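You operate a simulated robot arm through the tools that you are given. There is no shell and no other tool. Be economical: measure what you need, move in short steps, check, and stop when the job is done.

You are at the controls of a simulated two-armed robot. One attempt, no reset.

## Task
Pick up the cartridge labelled "21" from the grey bench top with one hand, pass it to the other hand and put it on the steel bench lower shelf.

It is judged by the outcome, as a careful person would: the job done as asked, and still so three seconds after it is handed in. It fails if anything else is knocked over, pushed out of place, dropped, spilled or broken.

## Robot
Two 7-joint arms with two-finger grippers on one trunk, on a base that drives. Base frame: it is fixed to the floor where the robot stands at the start and does not move with it; the origin is under the middle of the robot, x ahead of it, y to its left, z up. Units: m, degrees, N and s.
The left shoulder is at the start at [0.073, 0.216, 1.143], the right one opposite. With the tool pointing down near the work surface each hand reaches from about 0.26 to 0.82 m from the robot's upright axis, wherever it stands, measured 20 degrees to its own side. Places, roughly: steel bench lower shelf [-1.7, 1.9, 0.2]. Payload 3.18 kg a hand.
Tool frame (each hand has its own): the origin (TCP) lies between the finger pads and is the grasp point; the fingertips stand 0.03 m ahead of it; z points along the fingers, y is the line along which they close. The gripper opens to 0.144 m. The gripper's body begins 0.103 m behind the TCP.
Orientation is that of the tool frame in the base frame, as [roll, pitch, yaw] about the fixed x, y, z axes, in that order (R = Rz(yaw) Ry(pitch) Rx(roll)). With the fingers straight down and closing along the base's y, the tool's x points along the base's -x, its y along +y and its z along -z.

## Interface
- The arms move only by the tool move_arm. It takes "left_commands", "right_commands" or both (then of equal length, played together; a hand with none holds still); each is a list of rows, each a list of 3 entries, a list of its own where there are three numbers: the shift along the tool's x, y, z in cm, then the turn, a rotation vector about the tool's x, y, z in rad, then the closure in counts, from 0 (fully open) to 255 (shut). In form: [[[dx, dy, dz], [wx, wy, wz], fingers], ...]. A call has 1 to 10 rows; each row shifts and turns the commanded pose from where the row before left it, along the tool's axes as they then stand. Each row takes 0.2 s and may step no farther than 0.05 m and 8.6 degrees from the row before; otherwise, or with a gripper value out of range, the whole call is refused. Where a pose cannot be reached the arm comes as near as it can. A force on the tool above 40 N (or 10 N above the force at the start of the call, whichever is more), or a blocked arm, ends the call early, and 0.2 s more pass. The fingers move at their own pace and stop on an object; they squeeze with about 20 N. The grip force told is the motor's: it shows also when the fingers shut on nothing. Time passes only in rows, and 0.2 s behind the last, so rows that do not move let the fingers close. It gives the time, the measured TCP pose, the force on the tool (base axes), the opening and the grip force at its end, in the units of the frame above (readings bear some noise), with the torque about the TCP (base axes, N m) and any sound that the robot's microphone picked up.
- Cameras (640 x 400 px; columns grow to the right, rows downward): "scene" is now at [0.1534, 0.0165, 1.3135]; the picture's right is [0.23, -0.97, 0.00], its down [-0.71, -0.17, -0.68] and it looks along [0.66, 0.16, -0.73] (base axes); focal length 296 px, centre (320, 200). "left" rides on the left gripper at [0.076, -0.016, -0.143] in its tool frame; the picture's right is [0.21, 0.98, 0.00], its down [-0.84, 0.18, -0.51] and it looks along [-0.50, 0.11, 0.86] (tool axes); focal length 218 px, centre (320, 200). "right" rides on the right gripper at [0.076, 0.016, -0.143] in its tool frame; the picture's right is [-0.21, 0.98, 0.00], its down [-0.84, -0.18, -0.51] and it looks along [-0.50, -0.11, 0.86] (tool axes); focal length 218 px, centre (320, 200). There is no depth. A picture from a camera that has moved, and an enlarged one, comes with that camera's place and axes in the base frame and with its lens.
- camera(camera): a new picture of that camera. The clock stands still meanwhile.
- lift_body(by): slides the trunk up (or, below 0, down) by that many m; the arms and the scene camera ride with it, the base frame stays. It gives what a move gives, with no picture.
- drive_base(legs): drives the robot by 1 to 6 legs, each [ahead, left, turn to the left] in m, m and degrees, along the robot's own axes; the way and the turn of a leg run together, so that a leg with both is an arc; at most 1.5 m and 180 degrees a leg. The arms and the cameras ride along, it lands a little off, and it stops where it bumps. It gives what a move gives.
- pan_tilt(pan, tilt): turns the head with the scene camera to pan (to the left, within 80 degrees either way) and tilt (down, from -29 to 69), counted from straight ahead of the robot. It gives what a move gives.
- enlarge(camera, box): a new picture of the part [left, top, right, bottom] of that camera's present view, enlarged. The clock stands still meanwhile.
- hand_in(): hands the job in; it is judged then, once.

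Go step by step. Nothing tells you exact positions but the pictures and the camera data: compare them with the known pose of the tool, close in by small moves and look again before you grip or let go. The budget is 120 turns and 100 pictures, counting those below and the enlarged ones. Unless the task says otherwise, let go and move clear before handing in.

The tools are called as name(argument=value, ...) on one line, values as JSON. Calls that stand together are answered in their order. move_arm: Moves the arms, as the interface text tells. Its arguments: {"type":"object","properties":{"left_commands":{"type":"array"},"right_commands":{"type":"array"}},"required":[]} The other tools are called the same way: lift_body (by) slides the trunk up or down; drive_base (legs) drives the base; pan_tilt (pan, tilt) turns the head that bears the scene camera; camera (camera) takes a picture; enlarge (camera, box) takes an enlarged picture of a part of a camera's view; hand_in () hands the job in.

At the start:

```text
clock: 0.0
left_tool_pos: [0.5028, 0.4197, 0.991]
left_tcp_rot: [-179.9, 0.0, 179.9]
left_ft_force: [0.4, -1.0, 0.1]
left_ft_torque: [0.05, 0.02, 0.01]
left_gripper_width: 0.1441
left_finger_force: 0.0
right_tool_pos: [0.41, -0.0898, 1.0446]
right_tcp_rot: [179.9, 0.0, -180.0]
right_ft_force: [0.4, -0.4, 0.1]
right_ft_torque: [-0.05, 0.0, -0.02]
right_gripper_width: 0.1439
right_finger_force: 0.1
trunk travel left (down, up): [-0.225, 0.144]
robot x, y, heading: [-0.0002, -0.0015, -0.0]
head pan, tilt: [13.3, 47.0]
```

scene: 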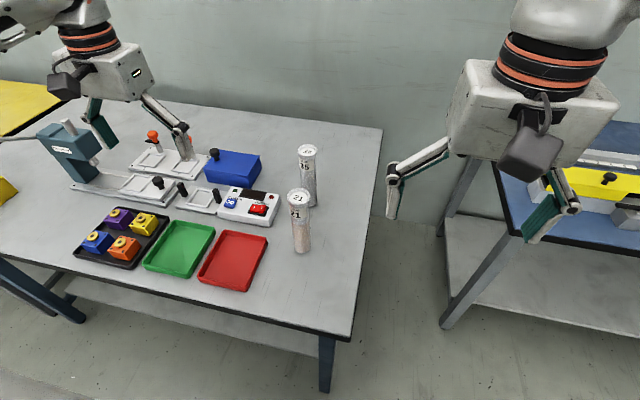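
right: 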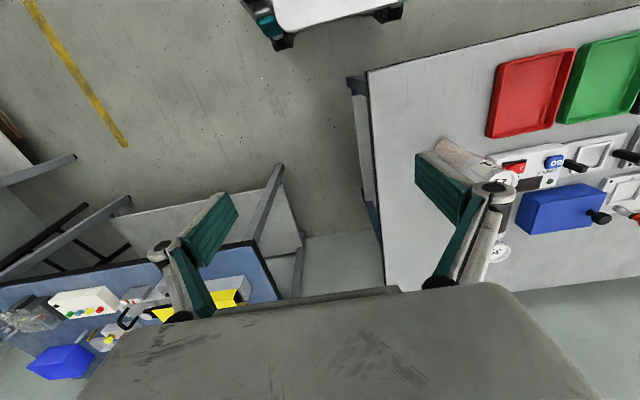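
left: 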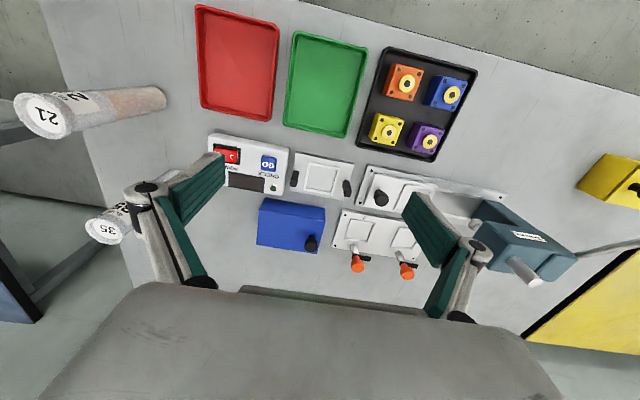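

I see two white cylinders near the right edge of the grey bench; the nearer seems to be "21" and the farther "35". I enlarge to confirm and measure.

enlarge(camera="scene", box=[250, 130, 370, 270])

enlarge(camera="left", box=[0, 60, 200, 260])

```text
2.86 times, centred on (310, 200) of scene
camera zoom: at [0.1534, 0.0165, 1.3135], right [0.23, -0.97, 0.0], down [-0.71, -0.17, -0.68], along [0.66, 0.16, -0.73], focal length 845 px, centre (349, 200)
```

zoom: 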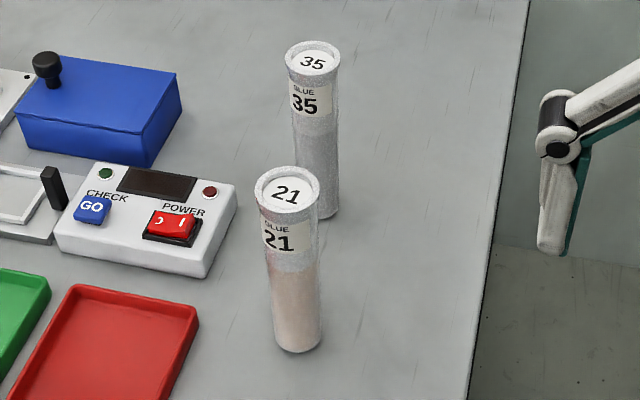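

```text
2.00 times, centred on (100, 160) of left
camera zoom: at [0.4263, 0.4022, 1.1347], right [-0.21, 0.98, 0.0], down [0.84, 0.18, 0.51], along [0.5, 0.11, -0.86], focal length 436 px, centre (760, 280)
```

zoom: 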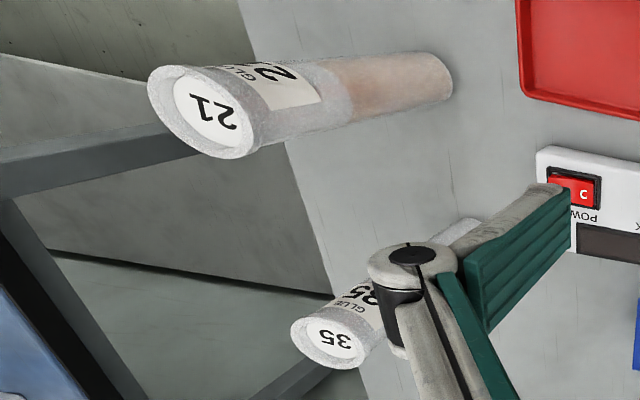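

The "21" cartridge's cap is at about [0.521, 0.145, 0.907], base about z 0.733, dia. about 4 cm; "35" stands 14 cm further ahead. I bring the left hand above it, fingers well over the cap, and look.

move_arm(left_commands=[[[-0.3, -4.6, 0], [0, 0, 0], 0], [[-0.3, -4.6, 0], [0, 0, 0], 0], [[-0.3, -4.6, 0], [0, 0, 0], 0], [[-0.3, -4.6, 0], [0, 0, 0], 0], [[-0.3, -4.6, 0], [0, 0, 0], 0], [[-0.3, -4.5, 0], [0, 0, 0], 0], [[0, 0, 0], [0, 0, 0], 0]])

camera(camera="left")

camera(camera="scene")

```text
clock: 1.6
left_tool_pos: [0.5197, 0.144, 0.9907]
left_tcp_rot: [-179.9, 0.0, 179.9]
left_ft_force: [0.1, 0.1, -0.2]
left_ft_torque: [-0.02, 0.03, 0.02]
left_gripper_width: 0.1441
left_finger_force: 0.0
right_tool_pos: [0.4087, -0.0902, 1.0449]
right_tcp_rot: [180.0, 0.0, 180.0]
right_ft_force: [0.5, 0.8, 0.1]
right_ft_torque: [-0.01, -0.01, 0.02]
right_gripper_width: 0.144
right_finger_force: 0.0
trunk travel left (down, up): [-0.225, 0.144]
robot x, y, heading: [0.0016, 0.0018, 0.2]
head pan, tilt: [13.3, 47.0]
```

```text
94 pictures are left
camera left: at [0.4437, 0.1266, 1.1335], right [-0.21, 0.98, 0.0], down [0.84, 0.18, 0.51], along [0.5, 0.11, -0.86], focal length 218 px, centre (320, 200)
```

left: 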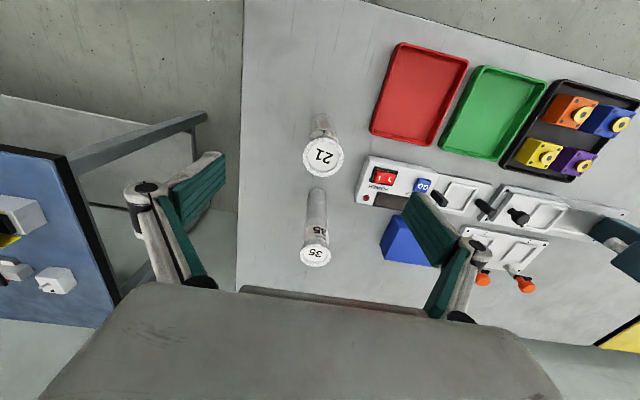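

```text
93 pictures are left
camera scene: at [0.1533, 0.0174, 1.3135], right [0.23, -0.97, 0.0], down [-0.71, -0.17, -0.68], along [0.66, 0.16, -0.73], focal length 296 px, centre (320, 200)
```

scene: 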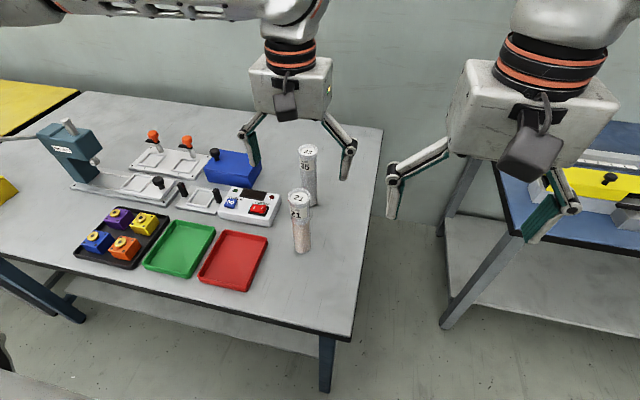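

The hand is over the cap within a few mm. I align and descend so the fingers straddle the upper third.

move_arm(left_commands=[[[-0.2, 0.25, 0], [0, 0, 0], 0], [[0, 0, 3.5], [0, 0, 0], 0], [[0, 0, 3.5], [0, 0, 0], 0], [[0, 0, 3.5], [0, 0, 0], 0], [[0, 0, 3.5], [0, 0, 0], 0], [[0, 0, 0], [0, 0, 0], 0]])

camera(camera="left")

enlarge(camera="scene", box=[220, 100, 400, 280])

```text
clock: 3.0
left_tool_pos: [0.5227, 0.1438, 0.8513]
left_tcp_rot: [179.9, 0.2, -179.9]
left_ft_force: [-0.1, 0.3, -0.1]
left_ft_torque: [-0.02, -0.02, -0.02]
left_gripper_width: 0.144
left_finger_force: 0.0
right_tool_pos: [0.4089, -0.0907, 1.046]
right_tcp_rot: [180.0, 0.0, -180.0]
right_ft_force: [-0.2, -0.3, 0.2]
right_ft_torque: [0.02, 0.0, 0.01]
right_gripper_width: 0.144
right_finger_force: 0.1
trunk travel left (down, up): [-0.225, 0.144]
robot x, y, heading: [0.0008, 0.0, -0.0]
head pan, tilt: [13.3, 47.0]
```

```text
92 pictures are left
camera left: at [0.4459, 0.1275, 0.994], right [-0.21, 0.98, 0.0], down [0.84, 0.18, 0.51], along [0.5, 0.11, -0.86], focal length 218 px, centre (320, 200)
```

left: 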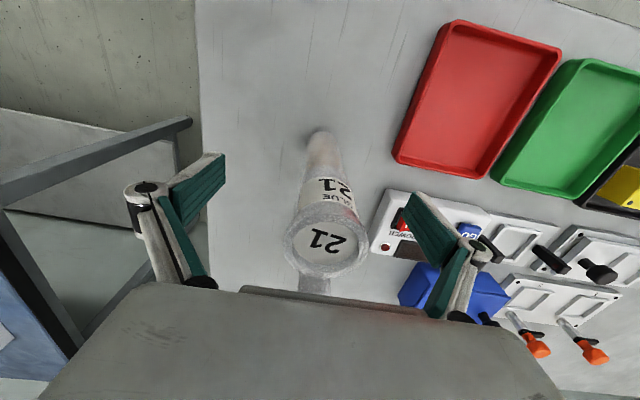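

```text
2.22 times, centred on (310, 190) of scene
camera zoom: at [0.153, 0.0164, 1.3136], right [0.23, -0.97, 0.0], down [-0.71, -0.17, -0.68], along [0.66, 0.16, -0.73], focal length 657 px, centre (342, 222)
```

zoom: 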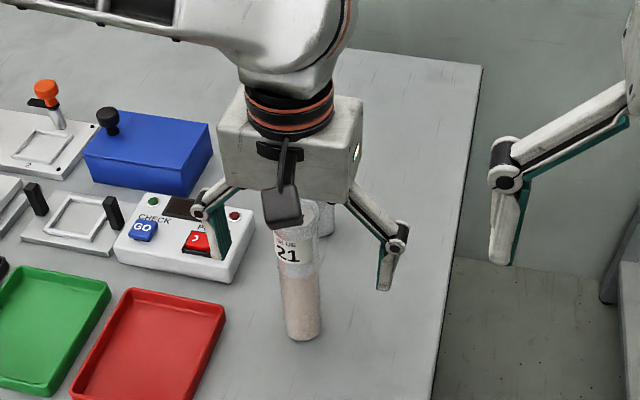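

Everything is clear; the cap centre is about 4 mm to the left of the TCP. I correct that and close.

move_arm(left_commands=[[[0.1, 0.4, 0], [0, 0, 0], 0], [[0, 0, 0], [0, 0, 0], 100], [[0, 0, 0], [0, 0, 0], 160], [[0, 0, 0], [0, 0, 0], 255], [[0, 0, 0], [0, 0, 0], 255], [[0, 0, 0], [0, 0, 0], 255]])

camera(camera="left")

```text
clock: 4.4
left_tool_pos: [0.5224, 0.1489, 0.8524]
left_tcp_rot: [180.0, 0.0, 180.0]
left_ft_force: [-0.3, 0.5, 1.5]
left_ft_torque: [0.11, 0.0, 0.03]
left_gripper_width: 0.0381
left_finger_force: 20.2
right_tool_pos: [0.4099, -0.0915, 1.0454]
right_tcp_rot: [180.0, -0.1, -180.0]
right_ft_force: [-0.4, 0.0, -0.3]
right_ft_torque: [0.01, -0.04, -0.04]
right_gripper_width: 0.1439
right_finger_force: 0.0
trunk travel left (down, up): [-0.225, 0.144]
robot x, y, heading: [-0.0013, -0.0021, 0.0]
head pan, tilt: [13.3, 47.0]
```

```text
90 pictures are left
camera left: at [0.4452, 0.1325, 0.9944], right [-0.21, 0.98, 0.0], down [0.84, 0.18, 0.51], along [0.5, 0.11, -0.86], focal length 218 px, centre (320, 200)
```

left: 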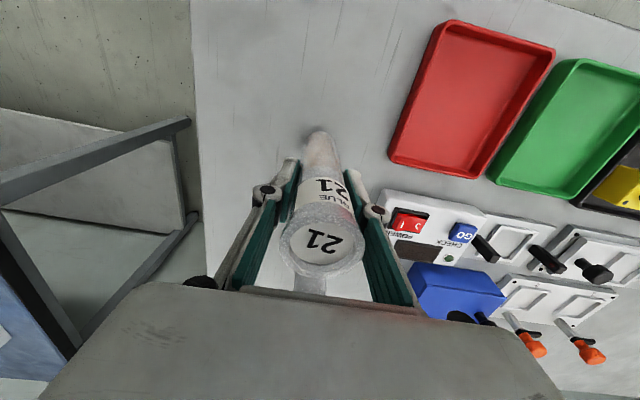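

Gripped at 38 mm on the body. I lift it straight up 20 cm.

move_arm(left_commands=[[[0, 0, -1], [0, 0, 0], 255], [[0, 0, -3], [0, 0, 0], 255], [[0, 0, -4], [0, 0, 0], 255], [[0, 0, -4], [0, 0, 0], 255], [[0, 0, -4], [0, 0, 0], 255], [[0, 0, -4], [0, 0, 0], 255], [[0, 0, 0], [0, 0, 0], 255]])

camera(camera="scene")

```text
clock: 6.0
left_tool_pos: [0.523, 0.1492, 1.0508]
left_tcp_rot: [-180.0, 0.0, -179.9]
left_ft_force: [0.4, -0.2, -0.7]
left_ft_torque: [-0.02, 0.02, -0.01]
left_gripper_width: 0.0378
left_finger_force: 20.2
right_tool_pos: [0.41, -0.0908, 1.0438]
right_tcp_rot: [-180.0, 0.0, 180.0]
right_ft_force: [0.2, -0.6, -1.1]
right_ft_torque: [0.03, 0.03, -0.01]
right_gripper_width: 0.1441
right_finger_force: 0.1
trunk travel left (down, up): [-0.225, 0.144]
robot x, y, heading: [0.0015, 0.0024, -0.1]
head pan, tilt: [13.3, 47.0]
```

```text
89 pictures are left
camera scene: at [0.1541, 0.0167, 1.3132], right [0.23, -0.97, 0.0], down [-0.71, -0.17, -0.68], along [0.66, 0.16, -0.73], focal length 296 px, centre (320, 200)
```

scene: 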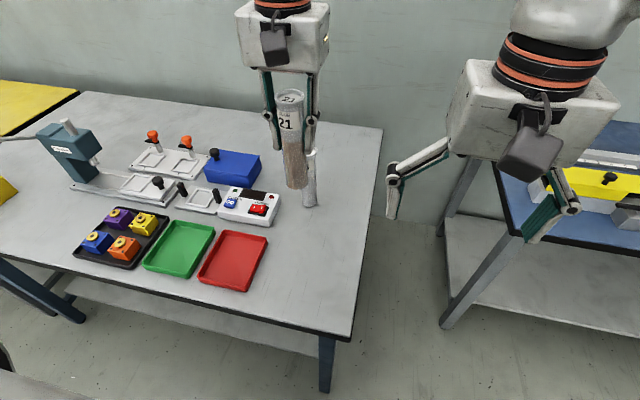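

Lifted cleanly. Before driving I look around on both sides.

pan_tilt(pan=80, tilt=25)

camera(camera="scene")

pan_tilt(pan=-80, tilt=25)

camera(camera="scene")

```text
clock: 7.4
left_tool_pos: [0.5222, 0.1489, 1.0497]
left_tcp_rot: [-180.0, 0.0, -180.0]
left_ft_force: [-0.3, -0.2, -0.6]
left_ft_torque: [0.02, 0.01, 0.01]
left_gripper_width: 0.0375
left_finger_force: 20.3
right_tool_pos: [0.4091, -0.0916, 1.0451]
right_tcp_rot: [180.0, 0.0, -180.0]
right_ft_force: [0.6, 0.2, -0.2]
right_ft_torque: [0.01, 0.04, 0.01]
right_gripper_width: 0.1441
right_finger_force: 0.0
trunk travel left (down, up): [-0.225, 0.144]
robot x, y, heading: [0.0008, 0.0006, 0.0]
head pan, tilt: [80.0, 25.0]
```

```text
88 pictures are left
camera scene: at [0.092, 0.0888, 1.3468], right [0.98, -0.17, 0.0], down [-0.07, -0.42, -0.91], along [0.16, 0.89, -0.42], focal length 296 px, centre (320, 200)
```

scene: 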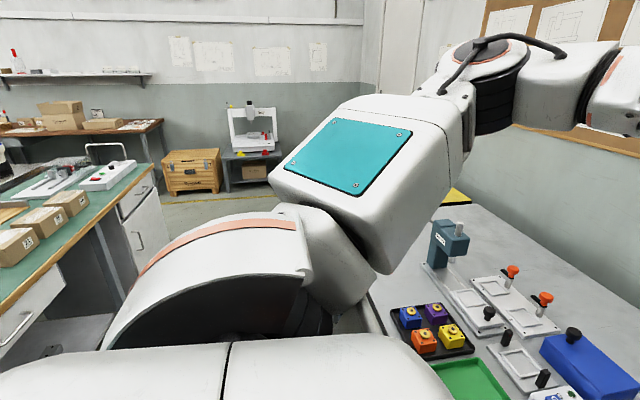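

```text
clock: 9.8
left_tool_pos: [0.5232, 0.1479, 1.0513]
left_tcp_rot: [-180.0, 0.1, -180.0]
left_ft_force: [-1.0, 0.3, -0.6]
left_ft_torque: [0.0, 0.0, 0.01]
left_gripper_width: 0.0377
left_finger_force: 19.7
right_tool_pos: [0.4089, -0.0912, 1.0454]
right_tcp_rot: [180.0, 0.0, 180.0]
right_ft_force: [0.3, 0.2, -0.1]
right_ft_torque: [0.0, 0.02, -0.02]
right_gripper_width: 0.1439
right_finger_force: 0.1
trunk travel left (down, up): [-0.225, 0.144]
robot x, y, heading: [-0.0002, 0.0023, -0.2]
head pan, tilt: [-80.0, 25.0]
```

```text
87 pictures are left
camera scene: at [0.0919, -0.0926, 1.3468], right [-0.98, -0.17, 0.0], down [-0.07, 0.42, -0.91], along [0.16, -0.89, -0.42], focal length 296 px, centre (320, 200)
```

scene: 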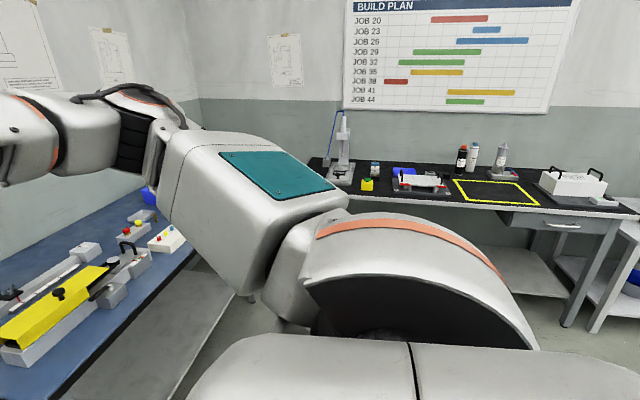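

The room holds several benches; the steel bench must be behind on the left. I tuck the left hand in, raise the trunk, and back off a little and turn to look.

move_arm(left_commands=[[[3, 3, 0], [0, 0, 0], 255], [[3, 3, 0], [0, 0, 0], 255], [[3, 2, 0], [0, 0, 0], 255], [[3, 2, 0], [0, 0, 0], 255], [[0, 0, 0], [0, 0, 0], 255]])

drive_base(legs=[[-0.15, 0, 0], [0, 0, 60]])

pan_tilt(pan=40, tilt=25)

camera(camera="scene")

pan_tilt(pan=80, tilt=15)

camera(camera="scene")

```text
clock: 11.0
left_tool_pos: [0.4024, 0.2502, 1.0518]
left_tcp_rot: [180.0, 0.1, -179.9]
left_ft_force: [0.5, -0.5, -0.1]
left_ft_torque: [0.05, 0.03, 0.01]
left_gripper_width: 0.0376
left_finger_force: 19.8
right_tool_pos: [0.4095, -0.0915, 1.0451]
right_tcp_rot: [-179.9, 0.0, -180.0]
right_ft_force: [1.1, 0.2, -0.3]
right_ft_torque: [0.01, 0.0, -0.02]
right_gripper_width: 0.1439
right_finger_force: 0.1
trunk travel left (down, up): [-0.225, 0.144]
robot x, y, heading: [0.0001, -0.0031, -0.1]
head pan, tilt: [-80.0, 25.0]
```

```text
clock: 15.1
left_tool_pos: [-0.1775, 0.4739, 1.0534]
left_tcp_rot: [-179.9, 0.1, -118.8]
left_ft_force: [0.0, 0.4, -0.5]
left_ft_torque: [-0.02, -0.03, 0.0]
left_gripper_width: 0.0375
left_finger_force: 20.0
right_tool_pos: [0.1244, 0.3149, 1.0446]
right_tcp_rot: [179.9, -0.1, -118.9]
right_ft_force: [-0.8, -0.1, -0.4]
right_ft_torque: [0.03, -0.01, -0.01]
right_gripper_width: 0.144
right_finger_force: 0.1
trunk travel left (down, up): [-0.225, 0.144]
robot x, y, heading: [-0.1534, 0.0022, 61.3]
head pan, tilt: [-80.0, 25.0]
```

```text
clock: 17.1
left_tool_pos: [-0.178, 0.4743, 1.0522]
left_tcp_rot: [180.0, 0.0, -118.8]
left_ft_force: [0.4, -0.5, -0.8]
left_ft_torque: [0.0, -0.02, 0.01]
left_gripper_width: 0.0375
left_finger_force: 19.5
right_tool_pos: [0.1261, 0.3147, 1.0438]
right_tcp_rot: [180.0, 0.0, -118.9]
right_ft_force: [0.8, 0.5, 0.0]
right_ft_torque: [-0.02, -0.01, 0.01]
right_gripper_width: 0.1442
right_finger_force: 0.0
trunk travel left (down, up): [-0.225, 0.144]
robot x, y, heading: [-0.1512, -0.0015, 61.1]
head pan, tilt: [40.0, 25.0]
```

```text
86 pictures are left
camera scene: at [-0.1336, 0.1559, 1.3468], right [0.98, 0.19, 0.0], down [0.08, -0.41, -0.91], along [-0.18, 0.89, -0.42], focal length 296 px, centre (320, 200)
```

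scene: 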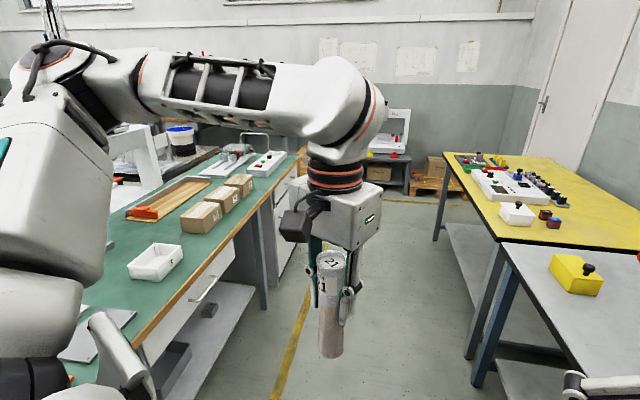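

```text
clock: 18.2
left_tool_pos: [-0.1778, 0.4748, 1.0524]
left_tcp_rot: [180.0, 0.1, -118.8]
left_ft_force: [-0.1, -0.5, -1.1]
left_ft_torque: [0.01, 0.01, 0.0]
left_gripper_width: 0.037
left_finger_force: 19.8
right_tool_pos: [0.1253, 0.3136, 1.0446]
right_tcp_rot: [-180.0, 0.0, -118.7]
right_ft_force: [1.3, 0.5, 0.4]
right_ft_torque: [0.01, 0.01, -0.02]
right_gripper_width: 0.1442
right_finger_force: 0.1
trunk travel left (down, up): [-0.225, 0.144]
robot x, y, heading: [-0.151, -0.0002, 61.2]
head pan, tilt: [80.0, 15.0]
```

```text
85 pictures are left
camera scene: at [-0.1885, 0.1241, 1.363], right [0.63, 0.78, 0.0], down [0.2, -0.16, -0.97], along [-0.75, 0.61, -0.26], focal length 296 px, centre (320, 200)
```

scene: 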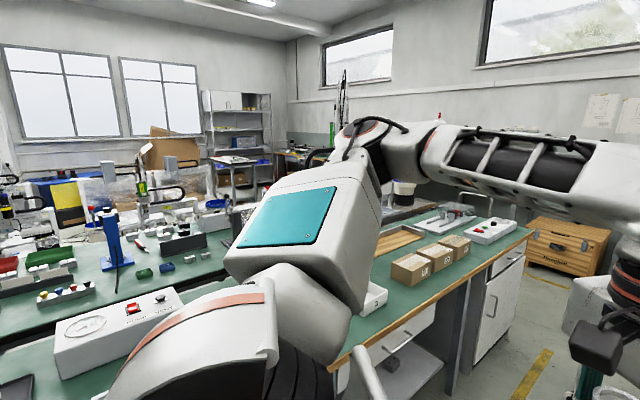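

The near teal bench lies between me and the given spot. I raise the trunk and turn further to see what stands behind it.

lift_body(by=0.14)

drive_base(legs=[[0, 0, 40]])

pan_tilt(pan=20, tilt=20)

camera(camera="scene")

pan_tilt(pan=78, tilt=20)

camera(camera="scene")

```text
clock: 19.9
left_tool_pos: [-0.1781, 0.4746, 1.1914]
left_tcp_rot: [-180.0, 0.0, -118.8]
left_ft_force: [0.4, 0.0, -1.9]
left_ft_torque: [-0.03, 0.0, -0.01]
left_gripper_width: 0.037
left_finger_force: 20.0
right_tool_pos: [0.1244, 0.3145, 1.185]
right_tcp_rot: [-179.9, 0.0, -118.8]
right_ft_force: [-0.5, 0.1, -0.5]
right_ft_torque: [-0.01, -0.04, 0.0]
right_gripper_width: 0.144
right_finger_force: 0.2
trunk travel left (down, up): [-0.365, 0.004]
robot x, y, heading: [-0.1533, 0.0006, 61.0]
head pan, tilt: [80.0, 15.0]
```

```text
clock: 22.1
left_tool_pos: [-0.4751, 0.3458, 1.1916]
left_tcp_rot: [179.9, 0.0, -78.8]
left_ft_force: [-0.1, 0.9, -1.0]
left_ft_torque: [0.02, -0.02, 0.02]
left_gripper_width: 0.0375
left_finger_force: 19.6
right_tool_pos: [-0.141, 0.4198, 1.1847]
right_tcp_rot: [-180.0, -0.1, -79.0]
right_ft_force: [0.3, 0.4, -0.9]
right_ft_torque: [-0.03, -0.04, -0.01]
right_gripper_width: 0.1438
right_finger_force: 0.1
trunk travel left (down, up): [-0.365, 0.004]
robot x, y, heading: [-0.1484, -0.0001, 100.9]
head pan, tilt: [80.0, 15.0]
```

```text
clock: 23.4
left_tool_pos: [-0.4753, 0.348, 1.1929]
left_tcp_rot: [-179.9, 0.0, -78.9]
left_ft_force: [-0.1, -0.1, -0.5]
left_ft_torque: [0.02, 0.02, 0.02]
left_gripper_width: 0.0374
left_finger_force: 20.2
right_tool_pos: [-0.1394, 0.4182, 1.1843]
right_tcp_rot: [-179.9, 0.0, -79.0]
right_ft_force: [1.0, -0.1, 0.3]
right_ft_torque: [-0.01, -0.02, -0.02]
right_gripper_width: 0.1437
right_finger_force: 0.0
trunk travel left (down, up): [-0.365, 0.004]
robot x, y, heading: [-0.1518, -0.0002, 101.0]
head pan, tilt: [20.0, 20.0]
```

```text
84 pictures are left
camera scene: at [-0.2086, 0.1179, 1.4969], right [0.86, 0.52, 0.0], down [0.18, -0.29, -0.94], along [-0.48, 0.8, -0.34], focal length 296 px, centre (320, 200)
```

scene: 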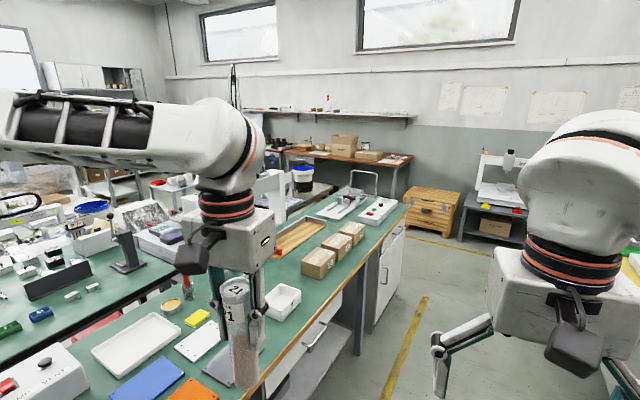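

```text
clock: 24.7
left_tool_pos: [-0.4753, 0.3477, 1.1912]
left_tcp_rot: [-180.0, 0.0, -78.8]
left_ft_force: [0.9, -0.1, -1.5]
left_ft_torque: [-0.03, 0.01, 0.0]
left_gripper_width: 0.0372
left_finger_force: 19.9
right_tool_pos: [-0.139, 0.4189, 1.1846]
right_tcp_rot: [180.0, 0.0, -78.9]
right_ft_force: [-0.6, -0.8, 0.2]
right_ft_torque: [0.01, -0.01, 0.01]
right_gripper_width: 0.1443
right_finger_force: 0.1
trunk travel left (down, up): [-0.365, 0.004]
robot x, y, heading: [-0.1539, 0.0028, 101.1]
head pan, tilt: [78.0, 20.0]
```

```text
83 pictures are left
camera scene: at [-0.2536, 0.0398, 1.4968], right [0.02, 1.0, 0.0], down [0.34, -0.01, -0.94], along [-0.94, 0.02, -0.34], focal length 296 px, centre (320, 200)
```

scene: 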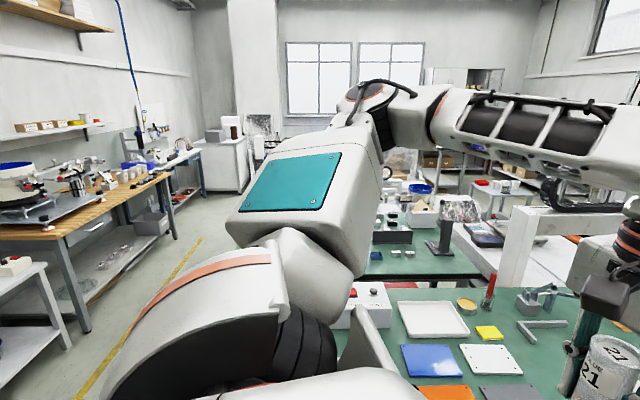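

The steel bench appears to be the one behind the teal bench, holding the bucket. I zoom in there.

enlarge(camera="scene", box=[360, 140, 640, 315])

pan_tilt(pan=45, tilt=15)

camera(camera="scene")

pan_tilt(pan=20, tilt=20)

enlarge(camera="scene", box=[100, 120, 420, 320])

```text
2.29 times, centred on (500, 228) of scene
camera zoom: at [-0.2536, 0.0398, 1.4968], right [0.02, 1.0, 0.0], down [0.34, -0.01, -0.94], along [-0.94, 0.02, -0.34], focal length 676 px, centre (-91, 137)
```

zoom: 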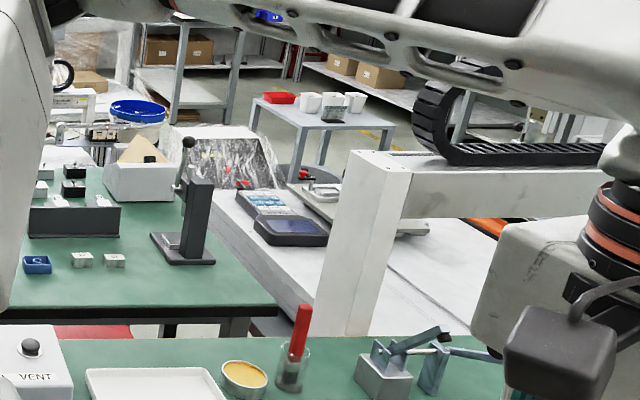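

```text
clock: 25.7
left_tool_pos: [-0.4747, 0.347, 1.192]
left_tcp_rot: [180.0, 0.0, -78.9]
left_ft_force: [-0.7, -0.1, -1.0]
left_ft_torque: [-0.01, -0.05, 0.02]
left_gripper_width: 0.0371
left_finger_force: 19.9
right_tool_pos: [-0.14, 0.4194, 1.185]
right_tcp_rot: [-180.0, -0.1, -78.9]
right_ft_force: [-0.6, -0.3, -0.5]
right_ft_torque: [0.0, 0.01, 0.01]
right_gripper_width: 0.144
right_finger_force: 0.0
trunk travel left (down, up): [-0.365, 0.004]
robot x, y, heading: [-0.1544, 0.0001, 100.9]
head pan, tilt: [45.0, 15.0]
```

```text
81 pictures are left
camera scene: at [-0.238, 0.0903, 1.505], right [0.56, 0.83, 0.0], down [0.21, -0.14, -0.97], along [-0.8, 0.54, -0.26], focal length 296 px, centre (320, 200)
```

scene: 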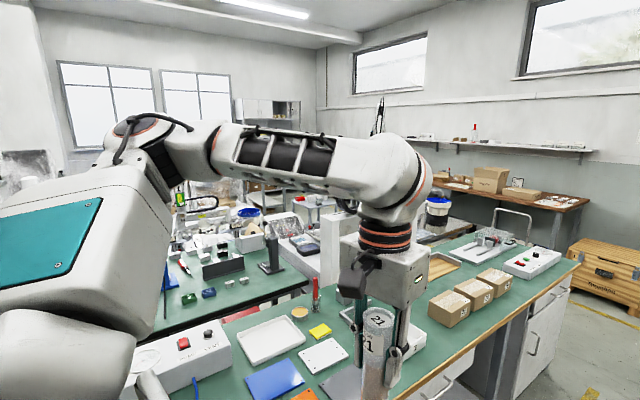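

```text
clock: 26.6
left_tool_pos: [-0.4745, 0.3474, 1.1918]
left_tcp_rot: [-179.9, 0.0, -78.9]
left_ft_force: [-0.4, 0.5, -0.7]
left_ft_torque: [0.03, 0.01, 0.03]
left_gripper_width: 0.037
left_finger_force: 19.9
right_tool_pos: [-0.1408, 0.4183, 1.1857]
right_tcp_rot: [-179.9, 0.0, -79.0]
right_ft_force: [0.7, 0.5, 0.1]
right_ft_torque: [-0.02, 0.02, -0.01]
right_gripper_width: 0.1438
right_finger_force: 0.0
trunk travel left (down, up): [-0.365, 0.004]
robot x, y, heading: [-0.1512, 0.0033, 100.9]
head pan, tilt: [20.0, 20.0]
```

```text
2.00 times, centred on (260, 220) of scene
camera zoom: at [-0.2086, 0.1179, 1.4969], right [0.86, 0.52, 0.0], down [0.18, -0.29, -0.94], along [-0.49, 0.8, -0.34], focal length 591 px, centre (440, 160)
```

zoom: 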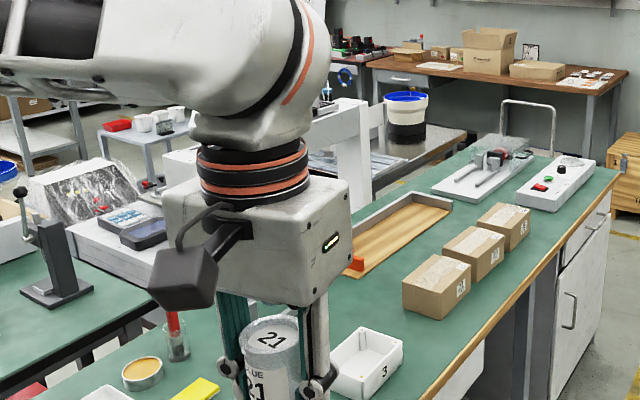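

The steel bench stands behind the teal bench with the gantry and bucket. The aisle (x about −0.64 to 0.34) is clear, so I drive up it toward +y, then look around the end of the teal bench.

drive_base(legs=[[0, 0, -11], [1.2, 0, 0]])

pan_tilt(pan=45, tilt=20)

camera(camera="scene")

pan_tilt(pan=0, tilt=30)

camera(camera="scene")

```text
clock: 33.4
left_tool_pos: [-0.4167, 1.6009, 1.1921]
left_tcp_rot: [-180.0, 0.0, -89.4]
left_ft_force: [0.2, -0.2, -1.6]
left_ft_torque: [0.02, 0.0, 0.01]
left_gripper_width: 0.0371
left_finger_force: 20.4
right_tool_pos: [-0.0727, 1.6117, 1.185]
right_tcp_rot: [-180.0, -0.1, -89.3]
right_ft_force: [-0.1, 0.9, -0.2]
right_ft_torque: [-0.04, -0.02, -0.02]
right_gripper_width: 0.1439
right_finger_force: 0.1
trunk travel left (down, up): [-0.365, 0.004]
robot x, y, heading: [-0.1565, 1.202, 90.6]
head pan, tilt: [20.0, 20.0]
```

```text
clock: 34.3
left_tool_pos: [-0.4159, 1.6015, 1.1919]
left_tcp_rot: [-180.0, 0.0, -89.3]
left_ft_force: [-0.5, 0.7, -0.8]
left_ft_torque: [0.01, 0.02, 0.0]
left_gripper_width: 0.037
left_finger_force: 20.1
right_tool_pos: [-0.0726, 1.6121, 1.1851]
right_tcp_rot: [-180.0, 0.1, -89.3]
right_ft_force: [0.1, 0.3, 0.4]
right_ft_torque: [0.0, -0.02, 0.03]
right_gripper_width: 0.144
right_finger_force: 0.0
trunk travel left (down, up): [-0.365, 0.004]
robot x, y, heading: [-0.1599, 1.2011, 90.9]
head pan, tilt: [45.0, 20.0]
```

```text
79 pictures are left
camera scene: at [-0.2277, 1.3061, 1.4968], right [0.7, 0.71, 0.0], down [0.24, -0.24, -0.94], along [-0.67, 0.66, -0.34], focal length 296 px, centre (320, 200)
```

scene: 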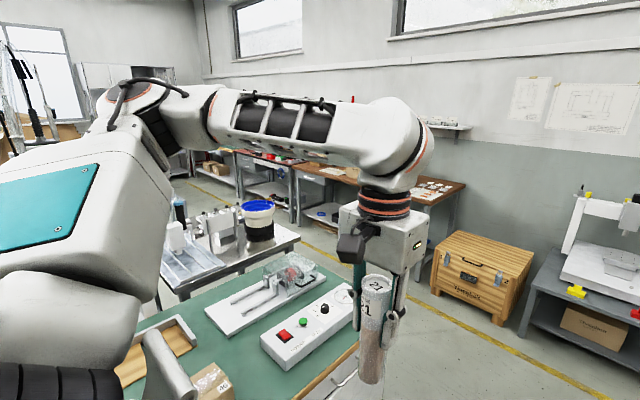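

```text
clock: 35.4
left_tool_pos: [-0.4157, 1.6019, 1.1923]
left_tcp_rot: [-179.9, 0.0, -89.3]
left_ft_force: [0.5, -0.3, -1.2]
left_ft_torque: [0.0, -0.01, -0.01]
left_gripper_width: 0.0371
left_finger_force: 20.4
right_tool_pos: [-0.0733, 1.6122, 1.1848]
right_tcp_rot: [-180.0, 0.1, -89.4]
right_ft_force: [-0.3, -0.9, 0.6]
right_ft_torque: [-0.04, -0.01, -0.01]
right_gripper_width: 0.1442
right_finger_force: 0.1
trunk travel left (down, up): [-0.365, 0.004]
robot x, y, heading: [-0.1547, 1.2022, 90.8]
head pan, tilt: [0.0, 30.0]
```

```text
78 pictures are left
camera scene: at [-0.1623, 1.3314, 1.4808], right [1.0, 0.01, 0.0], down [0.01, -0.5, -0.87], along [-0.01, 0.87, -0.5], focal length 296 px, centre (320, 200)
```

scene: 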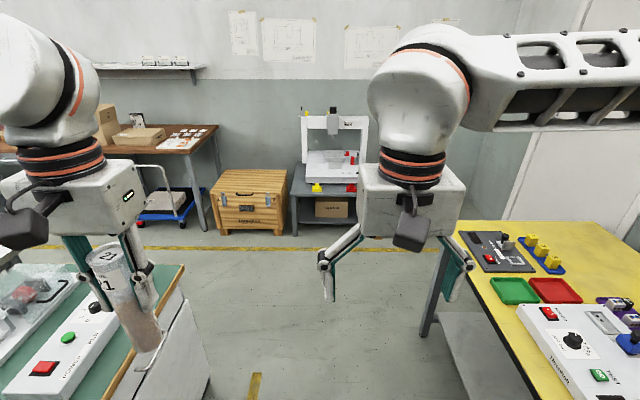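

The steel bench (shiny top, bucket) has a free side on the cross-aisle at y ≈ 2.15; the cross-aisle runs to y ≈ 3.35. I drive to y ≈ 2.7 and turn left along it.

drive_base(legs=[[1.5, 0, 0], [0, 0, 89]])

pan_tilt(pan=40, tilt=30)

camera(camera="scene")

pan_tilt(pan=0, tilt=30)

camera(camera="scene")

```text
clock: 46.6
left_tool_pos: [-0.5698, 2.4664, 1.1923]
left_tcp_rot: [180.0, -0.1, -1.8]
left_ft_force: [0.0, -0.4, -1.0]
left_ft_torque: [-0.03, 0.02, 0.04]
left_gripper_width: 0.0371
left_finger_force: 20.0
right_tool_pos: [-0.5648, 2.8078, 1.1846]
right_tcp_rot: [180.0, 0.1, -1.7]
right_ft_force: [0.0, 0.1, 0.1]
right_ft_torque: [0.03, 0.02, 0.02]
right_gripper_width: 0.1439
right_finger_force: 0.0
trunk travel left (down, up): [-0.365, 0.004]
robot x, y, heading: [-0.1569, 2.7051, 178.1]
head pan, tilt: [0.0, 30.0]
```

```text
clock: 47.7
left_tool_pos: [-0.5691, 2.4666, 1.1918]
left_tcp_rot: [180.0, 0.1, -1.6]
left_ft_force: [0.1, -0.4, -1.0]
left_ft_torque: [0.01, -0.01, 0.02]
left_gripper_width: 0.0371
left_finger_force: 20.6
right_tool_pos: [-0.5645, 2.8099, 1.1856]
right_tcp_rot: [180.0, 0.1, -1.8]
right_ft_force: [0.5, 0.4, 0.4]
right_ft_torque: [0.0, 0.03, -0.02]
right_gripper_width: 0.1441
right_finger_force: 0.1
trunk travel left (down, up): [-0.365, 0.004]
robot x, y, heading: [-0.161, 2.7026, 178.2]
head pan, tilt: [40.0, 30.0]
```

```text
77 pictures are left
camera scene: at [-0.2715, 2.6485, 1.4808], right [-0.62, 0.79, 0.0], down [0.39, 0.31, -0.87], along [-0.68, -0.54, -0.5], focal length 296 px, centre (320, 200)
```

scene: 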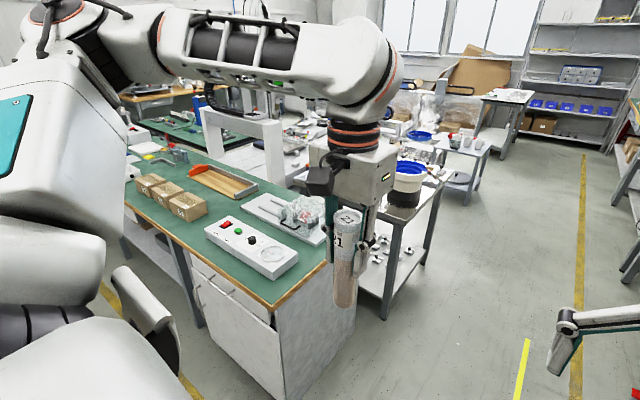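

```text
clock: 48.8
left_tool_pos: [-0.569, 2.4667, 1.1924]
left_tcp_rot: [180.0, 0.0, -1.8]
left_ft_force: [0.1, -0.7, -1.0]
left_ft_torque: [-0.01, -0.01, -0.03]
left_gripper_width: 0.037
left_finger_force: 20.3
right_tool_pos: [-0.5641, 2.8093, 1.1846]
right_tcp_rot: [-180.0, 0.0, -1.7]
right_ft_force: [-0.4, -0.2, -0.6]
right_ft_torque: [0.0, 0.0, -0.01]
right_gripper_width: 0.144
right_finger_force: 0.1
trunk travel left (down, up): [-0.365, 0.004]
robot x, y, heading: [-0.155, 2.7057, 178.1]
head pan, tilt: [0.0, 30.0]
```

```text
76 pictures are left
camera scene: at [-0.2908, 2.7071, 1.4808], right [0.03, 1.0, 0.0], down [0.5, -0.01, -0.87], along [-0.87, 0.03, -0.5], focal length 296 px, centre (320, 200)
```

scene: 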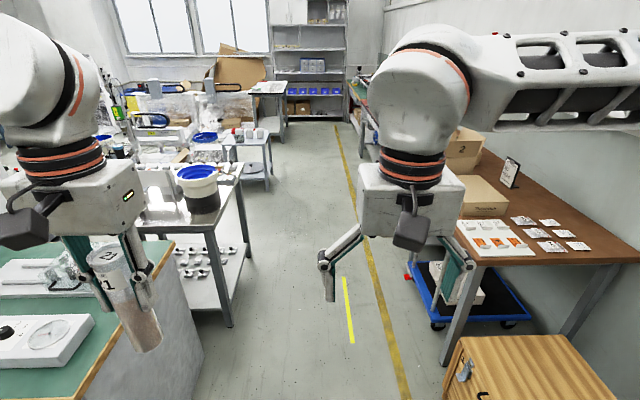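

The steel bench's free face is at y ≈ 2.25, x −2.0…−1.43, with small parts on its lower shelf. I drive to x ≈ −1.65 and look before turning toward it.

drive_base(legs=[[1.5, 0, 0]])

pan_tilt(pan=80, tilt=45)

camera(camera="scene")

pan_tilt(pan=-80, tilt=45)

camera(camera="scene")

```text
clock: 56.2
left_tool_pos: [-2.0677, 2.5325, 1.1914]
left_tcp_rot: [180.0, 0.0, -2.6]
left_ft_force: [0.7, -0.5, -0.7]
left_ft_torque: [0.03, 0.0, -0.02]
left_gripper_width: 0.0368
left_finger_force: 20.2
right_tool_pos: [-2.0579, 2.8737, 1.1859]
right_tcp_rot: [-180.0, 0.0, -2.7]
right_ft_force: [0.6, -0.1, 0.6]
right_ft_torque: [-0.02, -0.02, 0.03]
right_gripper_width: 0.144
right_finger_force: 0.0
trunk travel left (down, up): [-0.365, 0.004]
robot x, y, heading: [-1.6549, 2.7641, 177.1]
head pan, tilt: [0.0, 30.0]
```

```text
clock: 57.7
left_tool_pos: [-2.069, 2.53, 1.1921]
left_tcp_rot: [-179.9, 0.1, -2.8]
left_ft_force: [0.2, -0.2, -0.6]
left_ft_torque: [-0.01, 0.01, -0.03]
left_gripper_width: 0.0371
left_finger_force: 20.1
right_tool_pos: [-2.0592, 2.874, 1.1856]
right_tcp_rot: [-180.0, -0.1, -2.7]
right_ft_force: [0.1, -0.1, -0.7]
right_ft_torque: [-0.04, 0.02, 0.01]
right_gripper_width: 0.1442
right_finger_force: 0.1
trunk travel left (down, up): [-0.365, 0.004]
robot x, y, heading: [-1.6505, 2.7672, 177.3]
head pan, tilt: [80.0, 45.0]
```

```text
75 pictures are left
camera scene: at [-1.7135, 2.6841, 1.4582], right [-0.98, 0.22, 0.0], down [0.16, 0.69, -0.71], along [-0.16, -0.69, -0.71], focal length 296 px, centre (320, 200)
```

scene: 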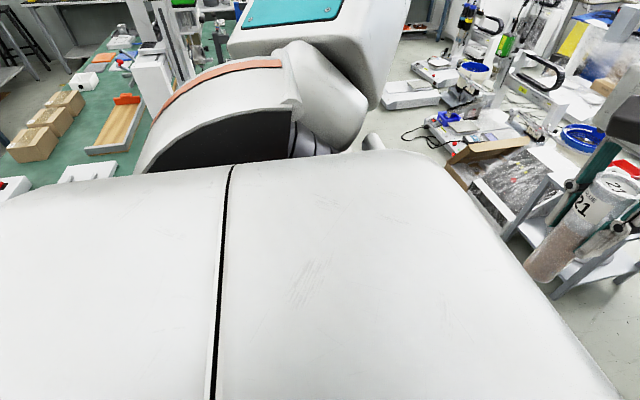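

```text
clock: 60.1
left_tool_pos: [-2.0666, 2.5318, 1.1921]
left_tcp_rot: [180.0, 0.1, -2.7]
left_ft_force: [0.7, 0.2, -1.6]
left_ft_torque: [0.01, -0.01, -0.01]
left_gripper_width: 0.0369
left_finger_force: 20.2
right_tool_pos: [-2.0582, 2.8744, 1.1844]
right_tcp_rot: [179.9, 0.0, -2.7]
right_ft_force: [0.0, 0.1, -0.5]
right_ft_torque: [0.0, -0.01, -0.02]
right_gripper_width: 0.144
right_finger_force: 0.0
trunk travel left (down, up): [-0.365, 0.004]
robot x, y, heading: [-1.6514, 2.7672, 177.2]
head pan, tilt: [-80.0, 45.0]
```

```text
74 pictures are left
camera scene: at [-1.7059, 2.8441, 1.4582], right [0.99, 0.13, 0.0], down [0.09, -0.7, -0.71], along [-0.09, 0.7, -0.71], focal length 296 px, centre (320, 200)
```

scene: 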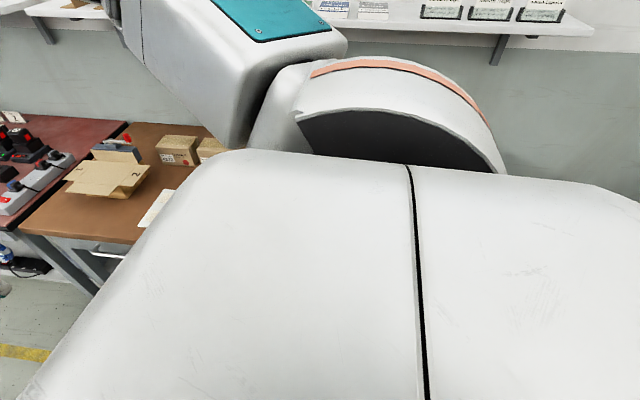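

Space is clear for turning in place; I turn left to face the steel bench and look at its shelf.

drive_base(legs=[[0, 0, 93]])

pan_tilt(pan=0, tilt=50)

camera(camera="scene")

```text
clock: 64.4
left_tool_pos: [-1.4093, 2.357, 1.1941]
left_tcp_rot: [-180.0, 0.0, 89.1]
left_ft_force: [-0.2, -0.2, -1.5]
left_ft_torque: [0.02, 0.03, 0.01]
left_gripper_width: 0.0372
left_finger_force: 19.4
right_tool_pos: [-1.7513, 2.356, 1.1859]
right_tcp_rot: [-180.0, 0.0, 89.0]
right_ft_force: [0.3, -0.4, 0.3]
right_ft_torque: [-0.01, -0.01, 0.03]
right_gripper_width: 0.1443
right_finger_force: 0.1
trunk travel left (down, up): [-0.365, 0.004]
robot x, y, heading: [-1.6532, 2.7629, -91.1]
head pan, tilt: [-80.0, 45.0]
```

```text
clock: 66.0
left_tool_pos: [-1.4095, 2.3565, 1.1922]
left_tcp_rot: [-180.0, 0.0, 89.1]
left_ft_force: [0.8, 0.1, -1.2]
left_ft_torque: [-0.02, -0.02, 0.02]
left_gripper_width: 0.037
left_finger_force: 20.1
right_tool_pos: [-1.7506, 2.3567, 1.1858]
right_tcp_rot: [-180.0, 0.0, 89.1]
right_ft_force: [0.0, 0.4, -0.4]
right_ft_torque: [-0.02, -0.01, -0.01]
right_gripper_width: 0.1438
right_finger_force: 0.0
trunk travel left (down, up): [-0.365, 0.004]
robot x, y, heading: [-1.6536, 2.7621, -91.1]
head pan, tilt: [0.0, 50.0]
```

```text
73 pictures are left
camera scene: at [-1.6568, 2.6439, 1.4513], right [-1.0, 0.02, 0.0], down [0.01, 0.77, -0.64], along [-0.01, -0.64, -0.77], focal length 296 px, centre (320, 200)
```

scene: 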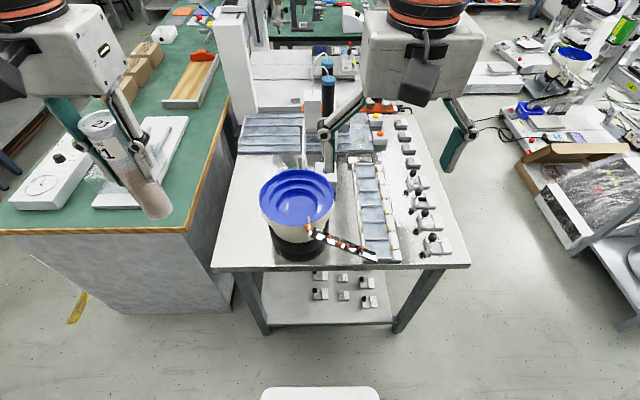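

The steel bench's top (z ≈ 0.84) overhangs slightly; its lower shelf edge is at y ≈ 2.27, x −1.95…−1.42, with small parts further in. I back off a little from the bucket, then turn the right hand to point forward, 35° down, for the hand-over.

drive_base(legs=[[-0.12, 0, 0]])

move_arm(right_commands=[[[-2, -3, 0], [0, 0, 0], 0], [[-2, -3, 0], [0, 0, 0], 0], [[0, 0, 0], [0, 0, -0.122], 0], [[0, 0, 0], [0, 0, -0.122], 0], [[0, 0, 0], [0, 0, -0.122], 0], [[0, 0, 0], [0, 0, -0.122], 0], [[0, 0, 0], [0, 0, -0.122], 0]])

move_arm(right_commands=[[[0, 0, 0], [0, -0.137, 0], 0], [[0, 0, 0], [0, -0.137, 0], 0], [[0, 0, 0], [0, -0.137, 0], 0], [[0, 0, 0], [0, -0.137, 0], 0], [[0, 0, 0], [0, -0.137, 0], 0], [[0, 0, 0], [0, -0.137, 0], 0], [[0, 0, 0], [0, -0.137, 0], 0], [[0, 0, 0], [0, 0, 0], 0]])

pan_tilt(pan=0, tilt=35)

camera(camera="scene")

```text
clock: 67.2
left_tool_pos: [-1.4075, 2.4768, 1.1912]
left_tcp_rot: [-180.0, 0.1, 89.2]
left_ft_force: [0.6, 0.8, -1.2]
left_ft_torque: [-0.06, -0.01, 0.0]
left_gripper_width: 0.0371
left_finger_force: 20.2
right_tool_pos: [-1.7491, 2.4758, 1.1843]
right_tcp_rot: [-180.0, 0.0, 89.2]
right_ft_force: [-0.3, 0.4, -0.5]
right_ft_torque: [-0.02, -0.05, 0.03]
right_gripper_width: 0.144
right_finger_force: 0.0
trunk travel left (down, up): [-0.365, 0.004]
robot x, y, heading: [-1.6484, 2.884, -90.8]
head pan, tilt: [0.0, 50.0]
```

```text
clock: 68.8
left_tool_pos: [-1.4077, 2.4771, 1.1928]
left_tcp_rot: [180.0, 0.0, 89.2]
left_ft_force: [-0.1, 0.6, -0.8]
left_ft_torque: [0.02, 0.03, -0.03]
left_gripper_width: 0.0371
left_finger_force: 19.6
right_tool_pos: [-1.8093, 2.4359, 1.1842]
right_tcp_rot: [179.9, -0.1, 120.7]
right_ft_force: [-0.4, 0.5, -0.2]
right_ft_torque: [0.0, -0.06, 0.0]
right_gripper_width: 0.1441
right_finger_force: 0.1
right hand out of reach, approached as far as the arm can: row 7
trunk travel left (down, up): [-0.365, 0.004]
robot x, y, heading: [-1.6522, 2.8842, -90.9]
head pan, tilt: [0.0, 50.0]
```

```text
clock: 70.6
left_tool_pos: [-1.4086, 2.4763, 1.1925]
left_tcp_rot: [179.9, 0.0, 89.2]
left_ft_force: [-0.7, -0.3, -1.2]
left_ft_torque: [0.0, 0.01, -0.02]
left_gripper_width: 0.0373
left_finger_force: 20.1
right_tool_pos: [-1.8047, 2.39, 1.1982]
right_tcp_rot: [180.0, 55.0, 120.6]
right_ft_force: [0.5, 0.2, 0.0]
right_ft_torque: [0.0, 0.01, -0.01]
right_gripper_width: 0.144
right_finger_force: 0.0
right hand out of reach, approached as far as the arm can: row 6, 7
trunk travel left (down, up): [-0.365, 0.004]
robot x, y, heading: [-1.6533, 2.8816, -91.0]
head pan, tilt: [0.0, 50.0]
```

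```text
clock: 71.4
left_tool_pos: [-1.4075, 2.4764, 1.1918]
left_tcp_rot: [180.0, 0.0, 89.2]
left_ft_force: [-0.7, -0.8, -1.4]
left_ft_torque: [0.02, 0.04, 0.01]
left_gripper_width: 0.0371
left_finger_force: 20.5
right_tool_pos: [-1.8051, 2.3895, 1.1978]
right_tcp_rot: [179.9, 55.0, 120.5]
right_ft_force: [-0.1, -0.2, -0.5]
right_ft_torque: [0.04, 0.03, -0.01]
right_gripper_width: 0.1438
right_finger_force: 0.0
trunk travel left (down, up): [-0.365, 0.004]
robot x, y, heading: [-1.6529, 2.8822, -90.9]
head pan, tilt: [0.0, 35.0]
```

```text
72 pictures are left
camera scene: at [-1.655, 2.7523, 1.4729], right [-1.0, 0.02, 0.0], down [0.01, 0.57, -0.82], along [-0.01, -0.82, -0.57], focal length 296 px, centre (320, 200)
```

scene: 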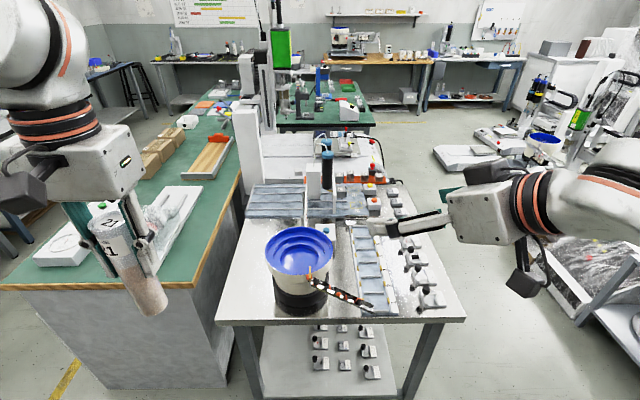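

The right hand points forward and 35° down. Before handing over I want to be sure this pose can reach the shelf, so I draw the empty right hand back, straighten it and then lower the trunk for a trial.

move_arm(right_commands=[[[1.98, 2.04, -2.82], [0, 0, 0], 0], [[1.98, 2.04, -2.82], [0, 0, 0], 0], [[1.98, 2.04, -2.82], [0, 0, 0], 0], [[0, 0, 0], [0.1065, 0, 0.0746], 0], [[0, 0, 0], [0.1065, 0, 0.0746], 0], [[0, 0, 0], [0.1065, 0, 0.0746], 0], [[0, 0, 0], [0.1065, 0, 0.0746], 0], [[0, 0, 0], [0, 0, 0], 0]])

camera(camera="scene")

```text
clock: 73.2
left_tool_pos: [-1.4089, 2.4763, 1.1932]
left_tcp_rot: [179.9, 0.0, 89.2]
left_ft_force: [0.0, 0.1, -0.8]
left_ft_torque: [-0.01, -0.04, -0.01]
left_gripper_width: 0.0372
left_finger_force: 20.0
right_tool_pos: [-1.7926, 2.3926, 1.2223]
right_tcp_rot: [180.0, 55.0, 90.5]
right_ft_force: [0.3, 0.0, 0.4]
right_ft_torque: [0.0, 0.01, 0.07]
right_gripper_width: 0.1437
right_finger_force: 0.0
right hand out of reach, approached as far as the arm can: row 1, 2, 3, 4
trunk travel left (down, up): [-0.365, 0.004]
robot x, y, heading: [-1.6544, 2.8833, -90.8]
head pan, tilt: [0.0, 35.0]
```

```text
71 pictures are left
camera scene: at [-1.6562, 2.7523, 1.473], right [-1.0, 0.02, 0.0], down [0.01, 0.57, -0.82], along [-0.01, -0.82, -0.57], focal length 296 px, centre (320, 200)
```

scene: 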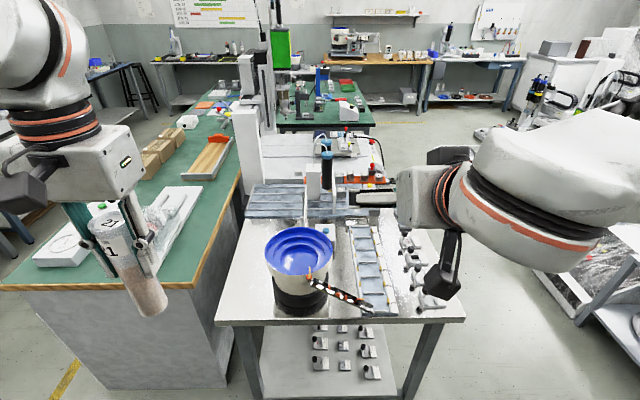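

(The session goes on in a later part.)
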